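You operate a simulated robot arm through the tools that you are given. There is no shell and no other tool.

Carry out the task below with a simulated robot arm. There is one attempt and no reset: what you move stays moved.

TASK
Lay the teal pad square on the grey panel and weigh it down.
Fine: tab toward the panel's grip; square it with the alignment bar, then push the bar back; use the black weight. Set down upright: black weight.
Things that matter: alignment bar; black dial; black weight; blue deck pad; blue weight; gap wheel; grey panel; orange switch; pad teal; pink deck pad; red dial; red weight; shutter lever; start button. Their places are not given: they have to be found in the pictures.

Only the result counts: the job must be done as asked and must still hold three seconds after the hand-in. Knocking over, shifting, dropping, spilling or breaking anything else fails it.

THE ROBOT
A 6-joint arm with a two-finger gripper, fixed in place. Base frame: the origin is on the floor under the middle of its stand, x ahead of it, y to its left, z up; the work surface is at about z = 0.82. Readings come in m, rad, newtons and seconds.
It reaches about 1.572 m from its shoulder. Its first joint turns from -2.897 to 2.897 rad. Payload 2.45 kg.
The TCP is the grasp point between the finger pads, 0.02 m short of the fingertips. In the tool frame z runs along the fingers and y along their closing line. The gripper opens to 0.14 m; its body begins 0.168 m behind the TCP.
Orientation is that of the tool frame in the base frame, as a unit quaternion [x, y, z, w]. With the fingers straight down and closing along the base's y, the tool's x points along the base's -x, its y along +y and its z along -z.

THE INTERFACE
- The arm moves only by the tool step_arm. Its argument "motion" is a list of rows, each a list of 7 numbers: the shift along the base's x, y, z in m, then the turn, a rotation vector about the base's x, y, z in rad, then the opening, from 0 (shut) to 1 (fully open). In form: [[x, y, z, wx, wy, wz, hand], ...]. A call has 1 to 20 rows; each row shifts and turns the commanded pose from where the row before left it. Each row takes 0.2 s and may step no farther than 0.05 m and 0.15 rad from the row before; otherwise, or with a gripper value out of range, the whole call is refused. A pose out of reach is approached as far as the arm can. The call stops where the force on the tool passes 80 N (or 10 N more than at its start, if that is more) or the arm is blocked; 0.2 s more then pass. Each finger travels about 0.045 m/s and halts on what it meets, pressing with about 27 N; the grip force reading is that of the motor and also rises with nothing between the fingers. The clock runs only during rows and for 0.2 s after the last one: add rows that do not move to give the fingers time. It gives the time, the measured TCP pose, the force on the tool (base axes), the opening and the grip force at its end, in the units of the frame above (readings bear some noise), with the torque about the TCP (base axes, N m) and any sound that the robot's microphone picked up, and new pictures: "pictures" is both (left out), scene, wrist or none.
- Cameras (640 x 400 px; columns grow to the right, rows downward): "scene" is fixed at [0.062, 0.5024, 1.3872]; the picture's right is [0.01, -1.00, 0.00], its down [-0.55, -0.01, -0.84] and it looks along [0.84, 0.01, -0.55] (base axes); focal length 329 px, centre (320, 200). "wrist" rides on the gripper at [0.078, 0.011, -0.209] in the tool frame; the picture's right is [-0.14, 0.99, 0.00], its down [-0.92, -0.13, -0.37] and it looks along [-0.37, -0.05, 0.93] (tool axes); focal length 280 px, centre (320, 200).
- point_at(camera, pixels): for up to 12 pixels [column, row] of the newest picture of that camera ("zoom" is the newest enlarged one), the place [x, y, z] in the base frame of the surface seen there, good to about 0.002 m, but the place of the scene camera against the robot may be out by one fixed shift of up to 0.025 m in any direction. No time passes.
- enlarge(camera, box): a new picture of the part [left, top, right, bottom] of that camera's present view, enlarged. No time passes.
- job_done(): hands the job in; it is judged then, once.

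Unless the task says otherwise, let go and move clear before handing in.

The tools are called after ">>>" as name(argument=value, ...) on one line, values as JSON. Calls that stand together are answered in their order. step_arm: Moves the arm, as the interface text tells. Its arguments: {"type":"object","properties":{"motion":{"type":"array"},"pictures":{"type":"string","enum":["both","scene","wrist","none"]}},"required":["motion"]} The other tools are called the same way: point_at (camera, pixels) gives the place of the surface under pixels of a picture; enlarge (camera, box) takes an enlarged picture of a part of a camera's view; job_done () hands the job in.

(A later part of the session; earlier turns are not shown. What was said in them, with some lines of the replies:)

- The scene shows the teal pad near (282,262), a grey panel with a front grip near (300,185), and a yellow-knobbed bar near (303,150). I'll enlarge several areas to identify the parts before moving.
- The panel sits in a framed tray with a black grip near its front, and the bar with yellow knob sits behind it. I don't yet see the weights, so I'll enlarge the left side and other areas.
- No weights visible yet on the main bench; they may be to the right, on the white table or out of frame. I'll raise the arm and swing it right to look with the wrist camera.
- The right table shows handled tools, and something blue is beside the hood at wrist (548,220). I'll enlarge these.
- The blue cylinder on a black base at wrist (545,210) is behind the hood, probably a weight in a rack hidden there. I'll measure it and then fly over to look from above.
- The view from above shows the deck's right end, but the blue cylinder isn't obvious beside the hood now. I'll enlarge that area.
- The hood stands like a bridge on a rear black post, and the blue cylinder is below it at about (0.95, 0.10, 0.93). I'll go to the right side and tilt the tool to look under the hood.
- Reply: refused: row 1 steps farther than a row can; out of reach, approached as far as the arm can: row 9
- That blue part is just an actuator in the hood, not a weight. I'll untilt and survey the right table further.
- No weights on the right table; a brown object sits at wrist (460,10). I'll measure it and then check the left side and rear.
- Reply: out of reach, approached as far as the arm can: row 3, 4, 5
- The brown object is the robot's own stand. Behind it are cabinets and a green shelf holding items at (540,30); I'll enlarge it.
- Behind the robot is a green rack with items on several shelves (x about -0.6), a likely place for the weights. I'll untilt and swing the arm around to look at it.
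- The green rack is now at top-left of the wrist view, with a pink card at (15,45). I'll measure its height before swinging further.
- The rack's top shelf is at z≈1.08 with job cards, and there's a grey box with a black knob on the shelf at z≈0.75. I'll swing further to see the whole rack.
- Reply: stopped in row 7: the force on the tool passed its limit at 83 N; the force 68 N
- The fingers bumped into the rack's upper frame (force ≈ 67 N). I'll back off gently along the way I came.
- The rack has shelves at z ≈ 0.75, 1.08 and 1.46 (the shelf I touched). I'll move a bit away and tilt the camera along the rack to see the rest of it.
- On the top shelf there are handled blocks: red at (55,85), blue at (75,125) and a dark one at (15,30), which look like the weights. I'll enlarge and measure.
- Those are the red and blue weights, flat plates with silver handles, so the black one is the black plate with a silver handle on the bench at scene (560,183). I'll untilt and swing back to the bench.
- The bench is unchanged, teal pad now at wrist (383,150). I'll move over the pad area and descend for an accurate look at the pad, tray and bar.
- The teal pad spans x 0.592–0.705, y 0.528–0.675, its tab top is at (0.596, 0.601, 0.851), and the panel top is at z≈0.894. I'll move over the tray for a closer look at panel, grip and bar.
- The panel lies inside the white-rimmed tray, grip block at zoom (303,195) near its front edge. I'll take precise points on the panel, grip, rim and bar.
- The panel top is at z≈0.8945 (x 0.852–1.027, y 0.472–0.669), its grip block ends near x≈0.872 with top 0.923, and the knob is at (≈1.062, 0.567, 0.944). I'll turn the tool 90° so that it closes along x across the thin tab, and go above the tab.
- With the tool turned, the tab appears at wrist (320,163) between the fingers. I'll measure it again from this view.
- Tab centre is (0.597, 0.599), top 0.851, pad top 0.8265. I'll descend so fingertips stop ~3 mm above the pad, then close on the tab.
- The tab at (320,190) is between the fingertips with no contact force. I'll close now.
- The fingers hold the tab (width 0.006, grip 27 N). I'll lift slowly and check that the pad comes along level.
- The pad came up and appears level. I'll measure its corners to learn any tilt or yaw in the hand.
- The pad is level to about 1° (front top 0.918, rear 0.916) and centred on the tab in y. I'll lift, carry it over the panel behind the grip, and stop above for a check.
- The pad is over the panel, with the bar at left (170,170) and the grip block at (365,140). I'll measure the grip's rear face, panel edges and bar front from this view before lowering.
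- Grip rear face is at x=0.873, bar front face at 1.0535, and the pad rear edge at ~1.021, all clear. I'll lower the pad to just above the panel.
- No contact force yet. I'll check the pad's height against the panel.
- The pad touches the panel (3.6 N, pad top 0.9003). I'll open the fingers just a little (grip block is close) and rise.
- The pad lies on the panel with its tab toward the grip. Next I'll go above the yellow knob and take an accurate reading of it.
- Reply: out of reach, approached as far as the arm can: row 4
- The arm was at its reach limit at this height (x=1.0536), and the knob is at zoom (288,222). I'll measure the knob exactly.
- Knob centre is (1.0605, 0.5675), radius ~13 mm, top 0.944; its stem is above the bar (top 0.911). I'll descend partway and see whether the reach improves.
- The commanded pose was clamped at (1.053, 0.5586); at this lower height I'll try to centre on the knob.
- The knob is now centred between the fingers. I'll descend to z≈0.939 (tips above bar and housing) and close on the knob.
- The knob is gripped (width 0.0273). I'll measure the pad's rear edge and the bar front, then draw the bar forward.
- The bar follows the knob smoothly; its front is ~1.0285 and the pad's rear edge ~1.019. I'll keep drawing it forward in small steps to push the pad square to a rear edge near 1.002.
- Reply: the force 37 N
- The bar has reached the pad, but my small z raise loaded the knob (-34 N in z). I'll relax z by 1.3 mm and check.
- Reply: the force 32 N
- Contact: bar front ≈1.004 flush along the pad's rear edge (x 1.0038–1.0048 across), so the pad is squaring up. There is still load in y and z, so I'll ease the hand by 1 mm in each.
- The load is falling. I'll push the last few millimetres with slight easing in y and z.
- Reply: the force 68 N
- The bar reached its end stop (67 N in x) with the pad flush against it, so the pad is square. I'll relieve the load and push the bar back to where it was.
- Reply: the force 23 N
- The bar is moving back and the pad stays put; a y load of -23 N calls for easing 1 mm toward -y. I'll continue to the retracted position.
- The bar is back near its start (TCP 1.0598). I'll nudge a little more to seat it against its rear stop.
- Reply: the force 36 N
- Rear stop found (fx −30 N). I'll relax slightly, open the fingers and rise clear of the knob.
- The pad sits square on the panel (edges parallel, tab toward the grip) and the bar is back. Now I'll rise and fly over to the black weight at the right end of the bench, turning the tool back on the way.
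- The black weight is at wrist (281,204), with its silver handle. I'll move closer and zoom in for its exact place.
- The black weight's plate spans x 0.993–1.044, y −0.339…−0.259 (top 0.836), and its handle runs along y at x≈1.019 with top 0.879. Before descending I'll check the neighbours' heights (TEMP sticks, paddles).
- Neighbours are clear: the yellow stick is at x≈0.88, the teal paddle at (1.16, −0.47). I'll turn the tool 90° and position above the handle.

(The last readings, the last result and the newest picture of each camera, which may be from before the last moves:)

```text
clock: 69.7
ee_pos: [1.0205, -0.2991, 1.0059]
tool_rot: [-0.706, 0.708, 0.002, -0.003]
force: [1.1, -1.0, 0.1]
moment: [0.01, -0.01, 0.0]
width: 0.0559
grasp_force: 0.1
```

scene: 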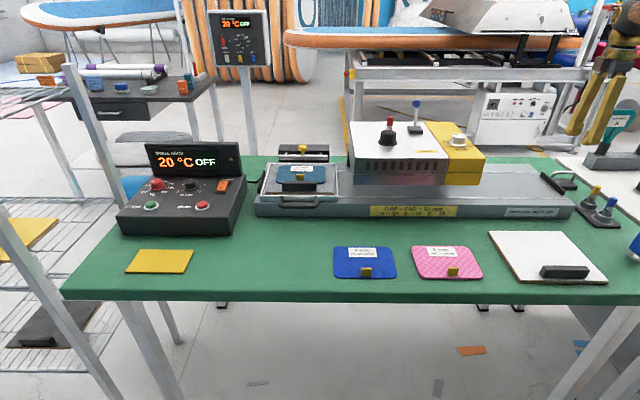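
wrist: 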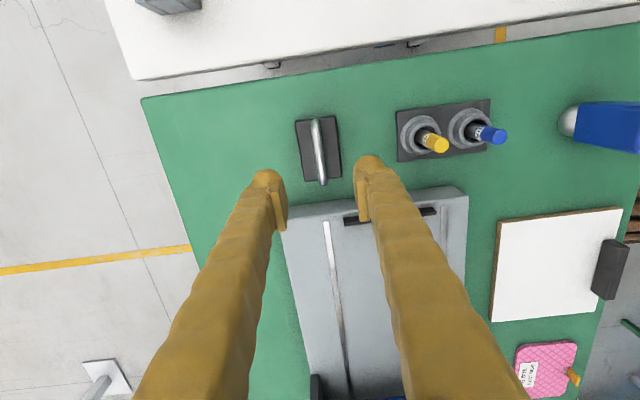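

The weight with its handle is at wrist (320,150), roughly between the fingers. I'll measure the handle from here.

>>> point_at(camera="wrist", pixels=[[315, 120], [318, 140], [321, 160], [324, 182], [300, 125], [335, 118], [304, 178], [340, 175], [316, 150], [324, 150]])

>>> enlarge(camera="wrist", box=[250, 90, 390, 230])

```text
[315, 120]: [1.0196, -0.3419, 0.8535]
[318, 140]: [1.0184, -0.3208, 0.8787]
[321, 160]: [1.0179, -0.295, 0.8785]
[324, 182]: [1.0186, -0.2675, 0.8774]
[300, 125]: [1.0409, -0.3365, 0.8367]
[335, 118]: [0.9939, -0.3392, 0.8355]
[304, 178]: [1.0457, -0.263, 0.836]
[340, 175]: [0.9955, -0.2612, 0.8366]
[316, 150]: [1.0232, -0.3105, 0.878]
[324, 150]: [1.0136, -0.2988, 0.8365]
```

```text
2.86 times, centred on (320, 160) of wrist
```

zoom: 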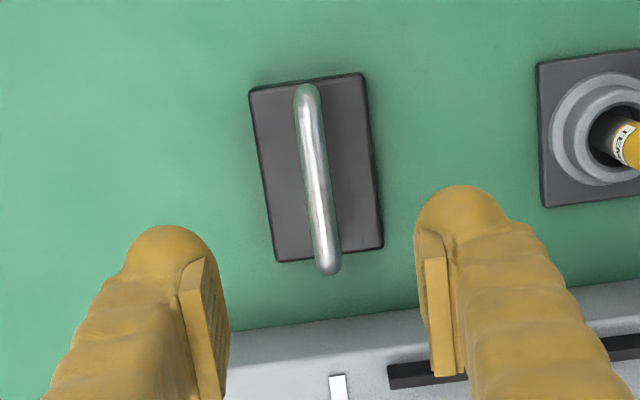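

Handle centre is (1.0185, −0.300), top 0.879. I'll descend to z≈0.872 and close on it.

>>> step_arm(motion=[[-0.0015, -0.001, -0.04, 0, 0, 0, 0.4], [0, 0, -0.04, 0, 0, 0, 0.4], [0, 0, -0.035, 0, 0, 0, 0.4], [0, 0, -0.019, 0, 0, 0, 0.4], [0, 0, 0, 0, 0, 0, 0.4]], pictures="wrist")

```text
clock: 70.9
ee_pos: [1.017, -0.3002, 0.8725]
tool_rot: [-0.707, 0.708, 0.001, -0.003]
force: [0.3, 0.1, 0.0]
moment: [-0.02, 0.0, 0.02]
width: 0.056
grasp_force: 0.0
```

wrist: 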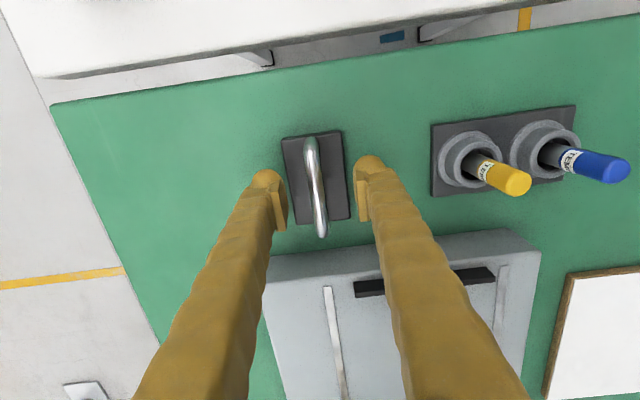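

The handle lies between the fingertips with no contact. I'll close on it, then lift slightly to test.

>>> step_arm(motion=[[0, 0, 0, 0, 0, 0, 0], [0, 0, 0, 0, 0, 0, 0], [0, 0, 0, 0, 0, 0, 0], [0, 0, 0, 0, 0, 0, 0], [0, 0, 0, 0, 0, 0, 0], [0, 0, 0.005, 0, 0, 0, 0], [0, 0, 0.01, 0, 0, 0, 0], [0, 0, 0.015, 0, 0, 0, 0], [0, 0, 0, 0, 0, 0, 0]])

```text
clock: 72.9
ee_pos: [1.0174, -0.3007, 0.9021]
tool_rot: [-0.706, 0.708, 0.002, -0.003]
force: [1.1, 0.6, -5.0]
moment: [0.04, -0.02, 0.0]
width: 0.0073
grasp_force: 27.1
```

scene: 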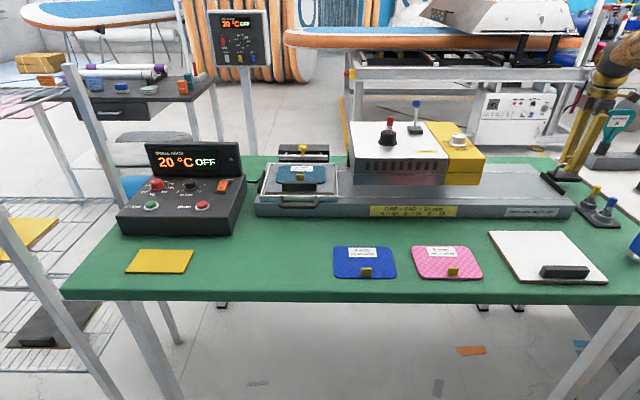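
wrist: 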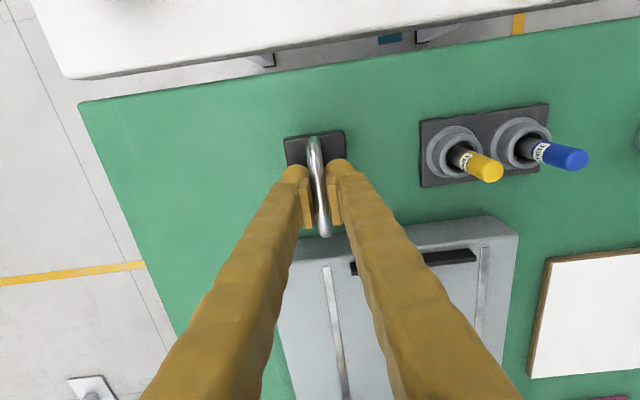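

The weight is held (≈5 N, width 0.0073). I'll lift it well above the hood and carry it toward the tray.

>>> step_arm(motion=[[0, 0, 0.03, 0, 0, 0, 0], [0, 0, 0.04, 0, 0, 0, 0], [0, 0, 0.04, 0, 0, 0, 0], [0, 0, 0.04, 0, 0, 0, 0], [0, 0, 0.04, 0, 0, 0, 0], [-0.015, 0, 0.04, 0, 0, 0, 0], [-0.02, 0, 0.04, 0, 0, 0, 0], [-0.02, 0, 0.04, 0, 0, 0, 0], [-0.02, 0, 0.03, 0, 0, 0, 0], [0, 0.02, 0, 0, 0, 0, 0], [0, 0.04, 0, 0, 0, 0, 0], [0, 0.04, 0, 0, 0, 0, 0], [0, 0.04, 0, 0, 0, 0, 0], [0, 0.04, 0, 0, 0, 0, 0], [0, 0.04, 0, 0, 0, 0, 0], [0, 0.04, 0, 0, 0, 0, 0], [0, 0.04, 0, 0, 0, 0, 0], [0, 0.04, 0, 0, 0, 0, 0], [0, 0.04, 0, 0, 0, 0, 0], [0, 0.02, 0, 0, 0, 0, 0]])

```text
clock: 77.1
ee_pos: [0.9441, 0.0994, 1.2437]
tool_rot: [-0.706, 0.708, 0.002, -0.002]
force: [-0.6, -0.7, -6.0]
moment: [0.03, 0.0, 0.07]
width: 0.0077
grasp_force: 26.9
```

scene: 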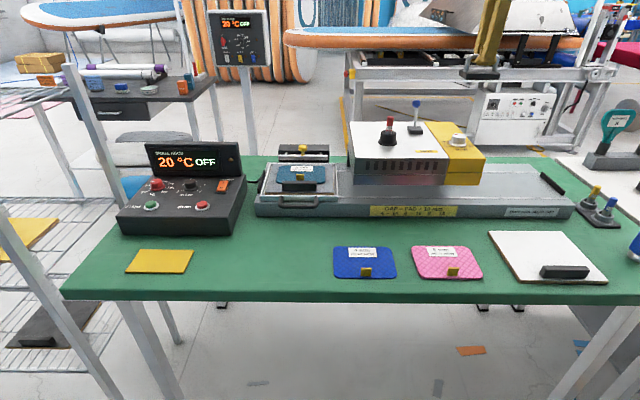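
wrist: 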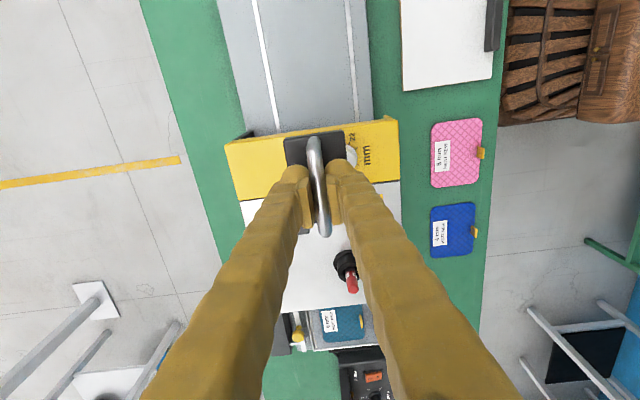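

The weight hangs level over the hood. I'll continue to above the pad and check alignment there.

>>> step_arm(motion=[[0, 0.02, 0, 0, 0, 0, 0], [0, 0.04, 0, 0, 0, 0, 0], [0, 0.04, 0, 0, 0, 0, 0], [0, 0.04, 0, 0, 0, 0, 0], [0, 0.04, 0, 0, 0, 0, 0], [0, 0.04, 0, 0, 0, 0, 0], [0, 0.04, 0, 0, 0, 0, 0], [0, 0.04, 0, 0, 0, 0, 0], [0, 0.04, 0, 0, 0, 0, 0], [0, 0.04, 0, 0, 0, 0, 0], [0.004, 0.04, 0, 0, 0, 0, 0], [0.003, 0.04, 0, 0, 0, 0, 0], [0, 0.012, 0, 0, 0, 0, 0], [0, 0, -0.04, 0, 0, 0, 0], [0, 0, -0.04, 0, 0, 0, 0], [0, 0, -0.04, 0, 0, 0, 0], [0, 0, -0.03, 0, 0, 0, 0], [0, 0, 0, 0, 0, 0, 0]])

```text
clock: 80.9
ee_pos: [0.9433, 0.5675, 1.0879]
tool_rot: [-0.706, 0.708, 0.0, -0.002]
force: [-0.8, -1.2, -4.4]
moment: [0.02, -0.03, 0.0]
width: 0.0072
grasp_force: 27.2
out of reach, approached as far as the arm can: row 13
```

scene: 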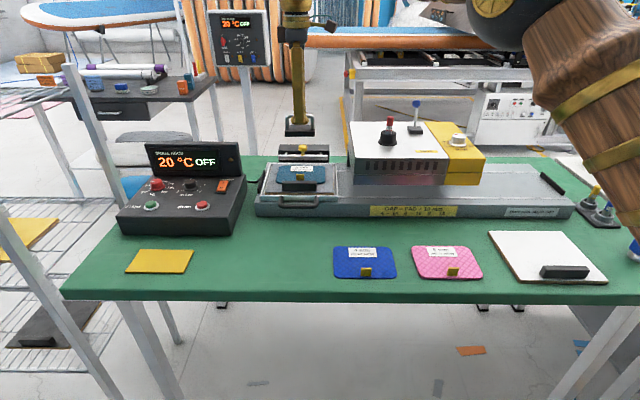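
wrist: 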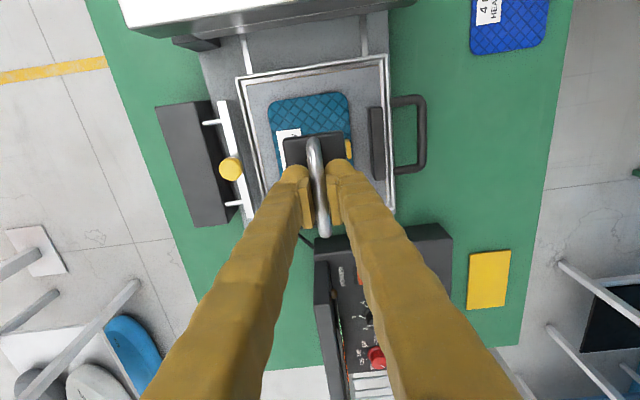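

I'm above the tray at (0.943, 0.5675). I'll measure the pad edges, tab and the hanging weight from this view.

>>> enlarge(camera="wrist", box=[220, 70, 420, 250])

>>> point_at(camera="wrist", pixels=[[271, 115], [275, 130], [290, 99], [330, 94], [347, 105], [350, 130], [349, 147], [290, 145], [338, 137], [290, 160], [318, 140], [225, 120]])

```text
2.22 times, centred on (320, 160) of wrist
```

zoom: 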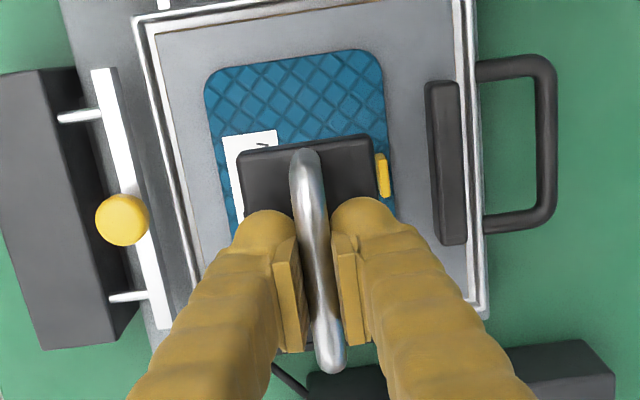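

```text
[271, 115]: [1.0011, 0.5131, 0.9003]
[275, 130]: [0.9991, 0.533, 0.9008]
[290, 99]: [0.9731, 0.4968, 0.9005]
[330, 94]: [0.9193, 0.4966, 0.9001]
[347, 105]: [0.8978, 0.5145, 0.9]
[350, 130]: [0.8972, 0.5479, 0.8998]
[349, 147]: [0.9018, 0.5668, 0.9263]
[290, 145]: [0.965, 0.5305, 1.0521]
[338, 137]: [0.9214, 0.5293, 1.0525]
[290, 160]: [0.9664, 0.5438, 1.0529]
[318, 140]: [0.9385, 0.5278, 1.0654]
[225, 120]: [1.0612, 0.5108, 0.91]
```

Pad: x 0.893–1.004, y 0.4955–0.6425; the weight hangs centred near x 0.9445. I'll shift it ~6.5 mm back to the pad's middle and lower to just above the pad.

>>> step_arm(motion=[[0.0065, 0.0015, -0.02, 0, 0, 0, 0], [0, 0, -0.04, 0, 0, 0, 0], [0, 0, -0.04, 0, 0, 0, 0], [0, 0, -0.02, 0, 0, 0, 0], [0, 0, -0.01, 0, 0, 0, 0], [0, 0, 0, 0, 0, 0, 0]])

```text
clock: 82.3
ee_pos: [0.9484, 0.5686, 0.9586]
tool_rot: [0.707, -0.707, -0.001, 0.002]
force: [0.1, -0.5, -4.9]
moment: [-0.01, 0.0, -0.01]
width: 0.0075
grasp_force: 27.2
```

scene: 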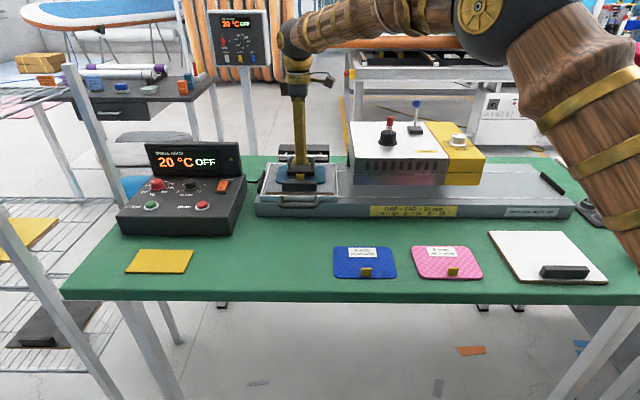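
wrist: 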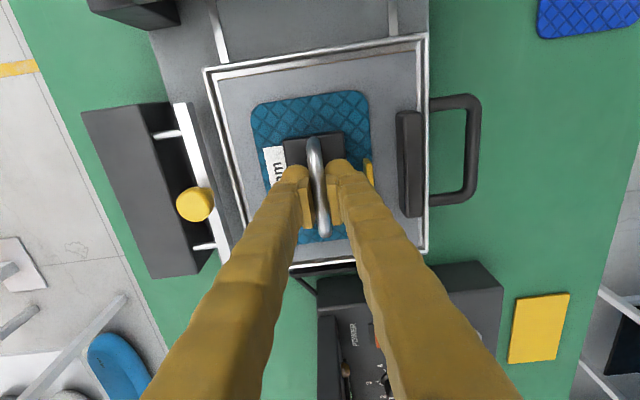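

The weight is just above the pad, clear of the tab at (368,170). I'll lower in ~1.5 mm steps until it takes weight.

>>> step_arm(motion=[[0, 0, -0.0015, 0, 0, 0, 0], [0, 0, -0.0015, 0, 0, 0, 0], [0, 0, -0.001, 0, 0, 0, 0], [0, 0, -0.001, 0, 0, 0, 0], [0, 0, 0, 0, 0, 0, 0]], pictures="none")

```text
clock: 83.5
ee_pos: [0.9482, 0.5682, 0.9531]
tool_rot: [-0.706, 0.708, 0.001, -0.002]
force: [0.3, 0.3, -5.5]
moment: [0.0, 0.03, 0.06]
width: 0.0073
grasp_force: 26.6
```

>>> step_arm(motion=[[0, 0, -0.0007, 0, 0, 0, 0], [0, 0, -0.0007, 0, 0, 0, 0], [0, 0, 0, 0, 0, 0, 0]], pictures="wrist")

>>> point_at(camera="wrist", pixels=[[290, 142], [338, 137], [300, 120], [260, 130], [355, 120]])

```text
clock: 84.3
ee_pos: [0.9498, 0.5683, 0.9526]
tool_rot: [-0.707, 0.708, 0.001, -0.002]
force: [2.1, -1.0, -0.4]
moment: [0.01, 0.08, 0.0]
width: 0.0074
grasp_force: 27.2
```

wrist: 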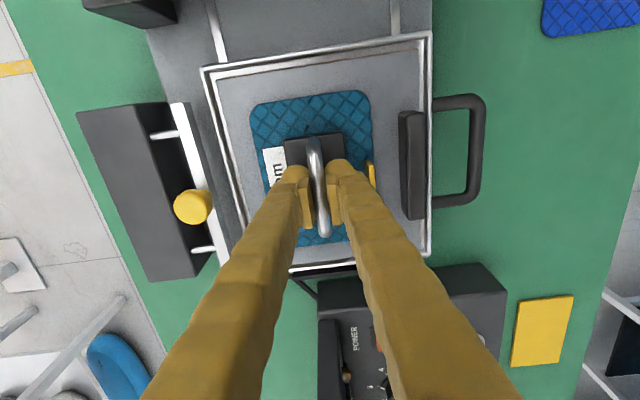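

```text
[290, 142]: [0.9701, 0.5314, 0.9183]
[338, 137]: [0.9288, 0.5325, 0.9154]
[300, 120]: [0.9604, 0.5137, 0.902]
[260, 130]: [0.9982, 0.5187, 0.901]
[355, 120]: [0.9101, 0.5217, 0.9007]
```

The load has gone to −0.4 N, so the weight rests on the pad. I'll open the fingers gently and let it settle before rising.

>>> step_arm(motion=[[0, 0, -0.0005, 0, 0, 0, 0], [0, 0, 0, 0, 0, 0, 0.1], [0, 0, 0, 0, 0, 0, 0.2], [0, 0, 0, 0, 0, 0, 0.3], [0, 0, 0, 0, 0, 0, 0.3], [0, 0, 0, 0, 0, 0, 0.3]], pictures="wrist")

```text
clock: 85.7
ee_pos: [0.9494, 0.5679, 0.9523]
tool_rot: [-0.707, 0.708, 0.001, -0.003]
force: [0.0, -1.0, 0.3]
moment: [-0.02, 0.02, 0.02]
width: 0.0422
grasp_force: 0.1
```

wrist: 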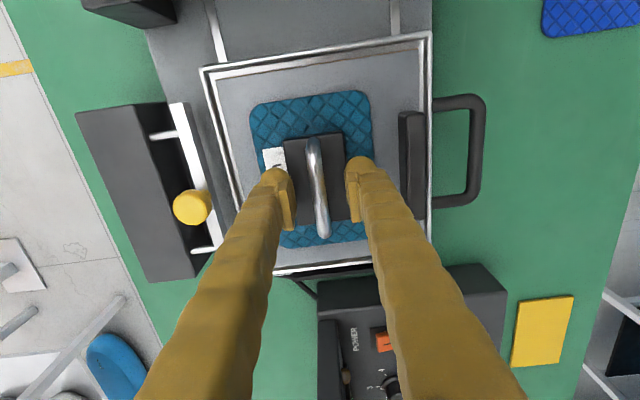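

The weight stands on the pad and the fingers are free of the handle. I'll rise straight up and back away.

>>> step_arm(motion=[[0, 0, 0.01, 0, 0, 0, 0.3], [0, 0, 0.03, 0, 0, 0, 0.3], [0, 0, 0.04, 0, 0, 0, 0.3], [0, 0, 0.04, 0, 0, 0, 0.3], [-0.03, 0, 0.03, 0, 0, 0, 0.3], [-0.04, 0, 0.03, 0, 0, 0, 0.3], [-0.05, 0, 0, 0, 0, 0, 0.3], [-0.05, 0, 0, 0, 0, 0, 0.3], [0, 0, 0, 0, 0, 0, 0.3]])

```text
clock: 87.7
ee_pos: [0.7788, 0.569, 1.1317]
tool_rot: [-0.707, 0.708, 0.002, -0.003]
force: [-0.7, 0.3, -0.8]
moment: [-0.01, -0.01, -0.02]
width: 0.0419
grasp_force: 0.0
```

scene: 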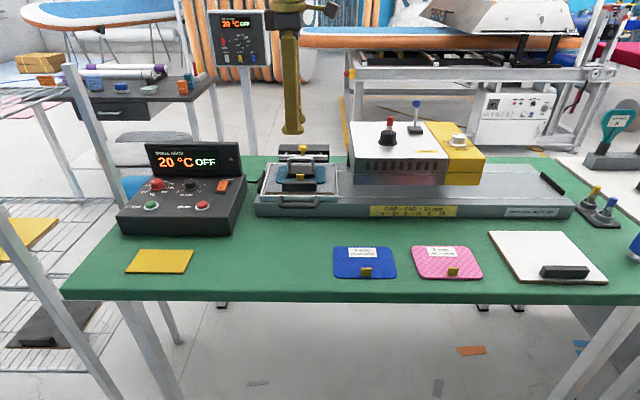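
wrist: 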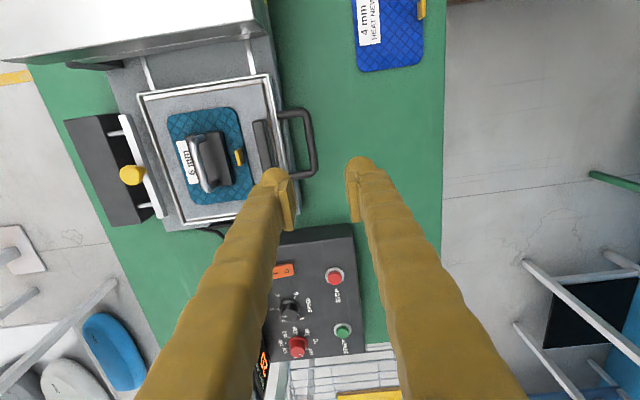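

>>> enlarge(camera="wrist", box=[110, 70, 330, 240])

>>> point_at(camera="zoom", pixels=[[167, 120], [180, 300], [215, 370], [350, 120], [385, 300], [250, 110], [280, 190], [345, 170], [370, 235], [60, 200], [100, 200], [260, 380]])

>>> enlarge(camera="scene", box=[240, 130, 360, 220])

```text
2.35 times, centred on (220, 155) of wrist
```

zoom: 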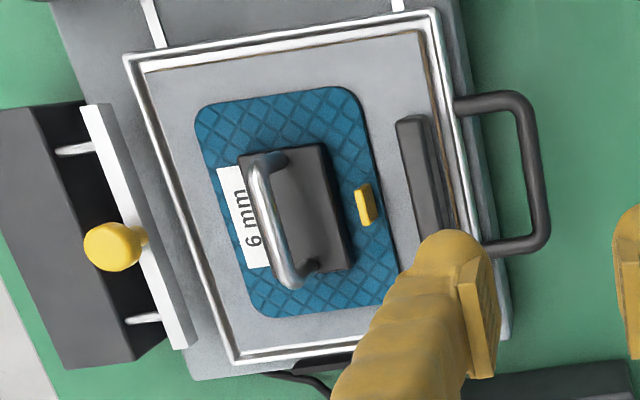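

```text
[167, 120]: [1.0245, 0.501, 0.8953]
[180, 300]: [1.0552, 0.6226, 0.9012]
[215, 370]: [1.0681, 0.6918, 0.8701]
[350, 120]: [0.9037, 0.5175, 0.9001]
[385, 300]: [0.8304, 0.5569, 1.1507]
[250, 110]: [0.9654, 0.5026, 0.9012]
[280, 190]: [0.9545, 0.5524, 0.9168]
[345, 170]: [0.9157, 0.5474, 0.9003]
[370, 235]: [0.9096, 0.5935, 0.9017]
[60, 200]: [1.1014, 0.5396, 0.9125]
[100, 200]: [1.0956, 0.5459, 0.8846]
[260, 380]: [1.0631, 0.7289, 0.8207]
```

```text
4.44 times, centred on (300, 175) of scene
```

zoom: 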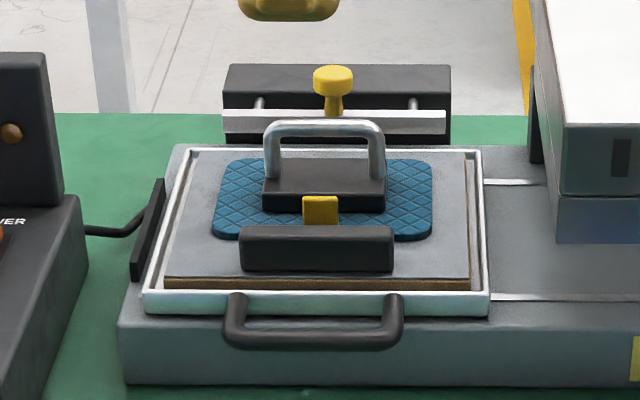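

The weight stands upright on the pad, behind the tab, and the bar is retracted. I'll do one last check of the pad's yaw with points along its rear and front edges.

>>> enlarge(camera="wrist", box=[150, 95, 260, 215])

>>> point_at(camera="zoom", pixels=[[85, 90], [100, 150], [115, 200], [135, 280], [150, 330], [305, 90], [320, 150], [335, 220], [345, 290], [130, 60], [260, 45], [80, 75]])

```text
3.33 times, centred on (205, 155) of wrist
```

zoom: 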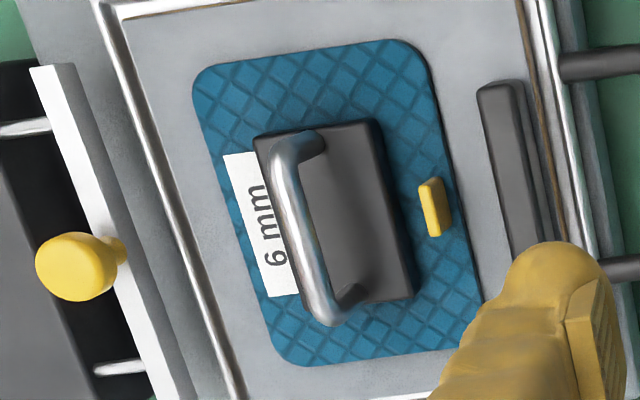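

```text
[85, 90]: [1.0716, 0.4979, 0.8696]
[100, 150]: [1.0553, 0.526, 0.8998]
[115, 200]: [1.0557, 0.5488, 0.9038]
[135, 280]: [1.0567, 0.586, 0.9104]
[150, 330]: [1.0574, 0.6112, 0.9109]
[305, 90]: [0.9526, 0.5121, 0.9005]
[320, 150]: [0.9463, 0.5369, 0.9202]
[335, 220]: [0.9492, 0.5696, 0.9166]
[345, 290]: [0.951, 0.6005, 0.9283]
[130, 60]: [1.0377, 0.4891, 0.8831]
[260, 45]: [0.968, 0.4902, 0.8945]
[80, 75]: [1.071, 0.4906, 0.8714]
```

>>> point_at(camera="zoom", pixels=[[197, 110], [212, 150], [222, 190], [237, 240], [252, 290], [266, 330], [440, 110], [450, 150], [460, 195], [470, 240], [240, 61], [390, 41]])

>>> point_at(camera="scene", pixels=[[300, 180], [303, 150], [282, 152], [322, 152]])

```text
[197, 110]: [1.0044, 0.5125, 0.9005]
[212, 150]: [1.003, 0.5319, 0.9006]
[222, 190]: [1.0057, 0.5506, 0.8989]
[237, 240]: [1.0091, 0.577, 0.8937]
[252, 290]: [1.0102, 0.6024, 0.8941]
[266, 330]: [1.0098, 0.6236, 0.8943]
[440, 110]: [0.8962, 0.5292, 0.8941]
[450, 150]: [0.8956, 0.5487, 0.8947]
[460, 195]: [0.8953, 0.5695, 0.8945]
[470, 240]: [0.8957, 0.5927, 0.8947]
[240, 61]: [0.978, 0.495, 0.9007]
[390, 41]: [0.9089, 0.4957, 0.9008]
```

```text
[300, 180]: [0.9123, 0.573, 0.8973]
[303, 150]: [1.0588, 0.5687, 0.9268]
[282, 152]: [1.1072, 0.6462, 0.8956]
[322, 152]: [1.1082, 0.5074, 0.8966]
```

The pad's front and side edges run parallel to the base axes (under about 0.6° of yaw). The black weight stands flat on the pad, the bar is back at its start position, and the hand is clear at (0.78, 0.57, 1.13), so I'm handing in.

>>> job_done()

```text
The job is handed in.
```

The teal pad is lying square on the grey panel with its tab toward the grip, and the black weight is standing upright on it. I handed the job in; the tool only confirmed receipt, so I don't know how it was judged.

- **Squaring:** I drew the alignment bar forward to its end stop with the pad flush against it, then pushed it back to its rear stop. The pad edges I measured were within about 0.6° of square.
- **Weight:** it rests near the middle of the pad, clear of the tab. The fingers are off the handle and the arm is about 0.2 m away.
- **Unplanned contact:** while searching for the weights, the open gripper hit the top shelf of the green rack behind the robot. The reading reached 83 N. I backed off straight away, and nothing on the rack looked moved in the pictures. I couldn't confirm that the rack itself hadn't shifted slightly.
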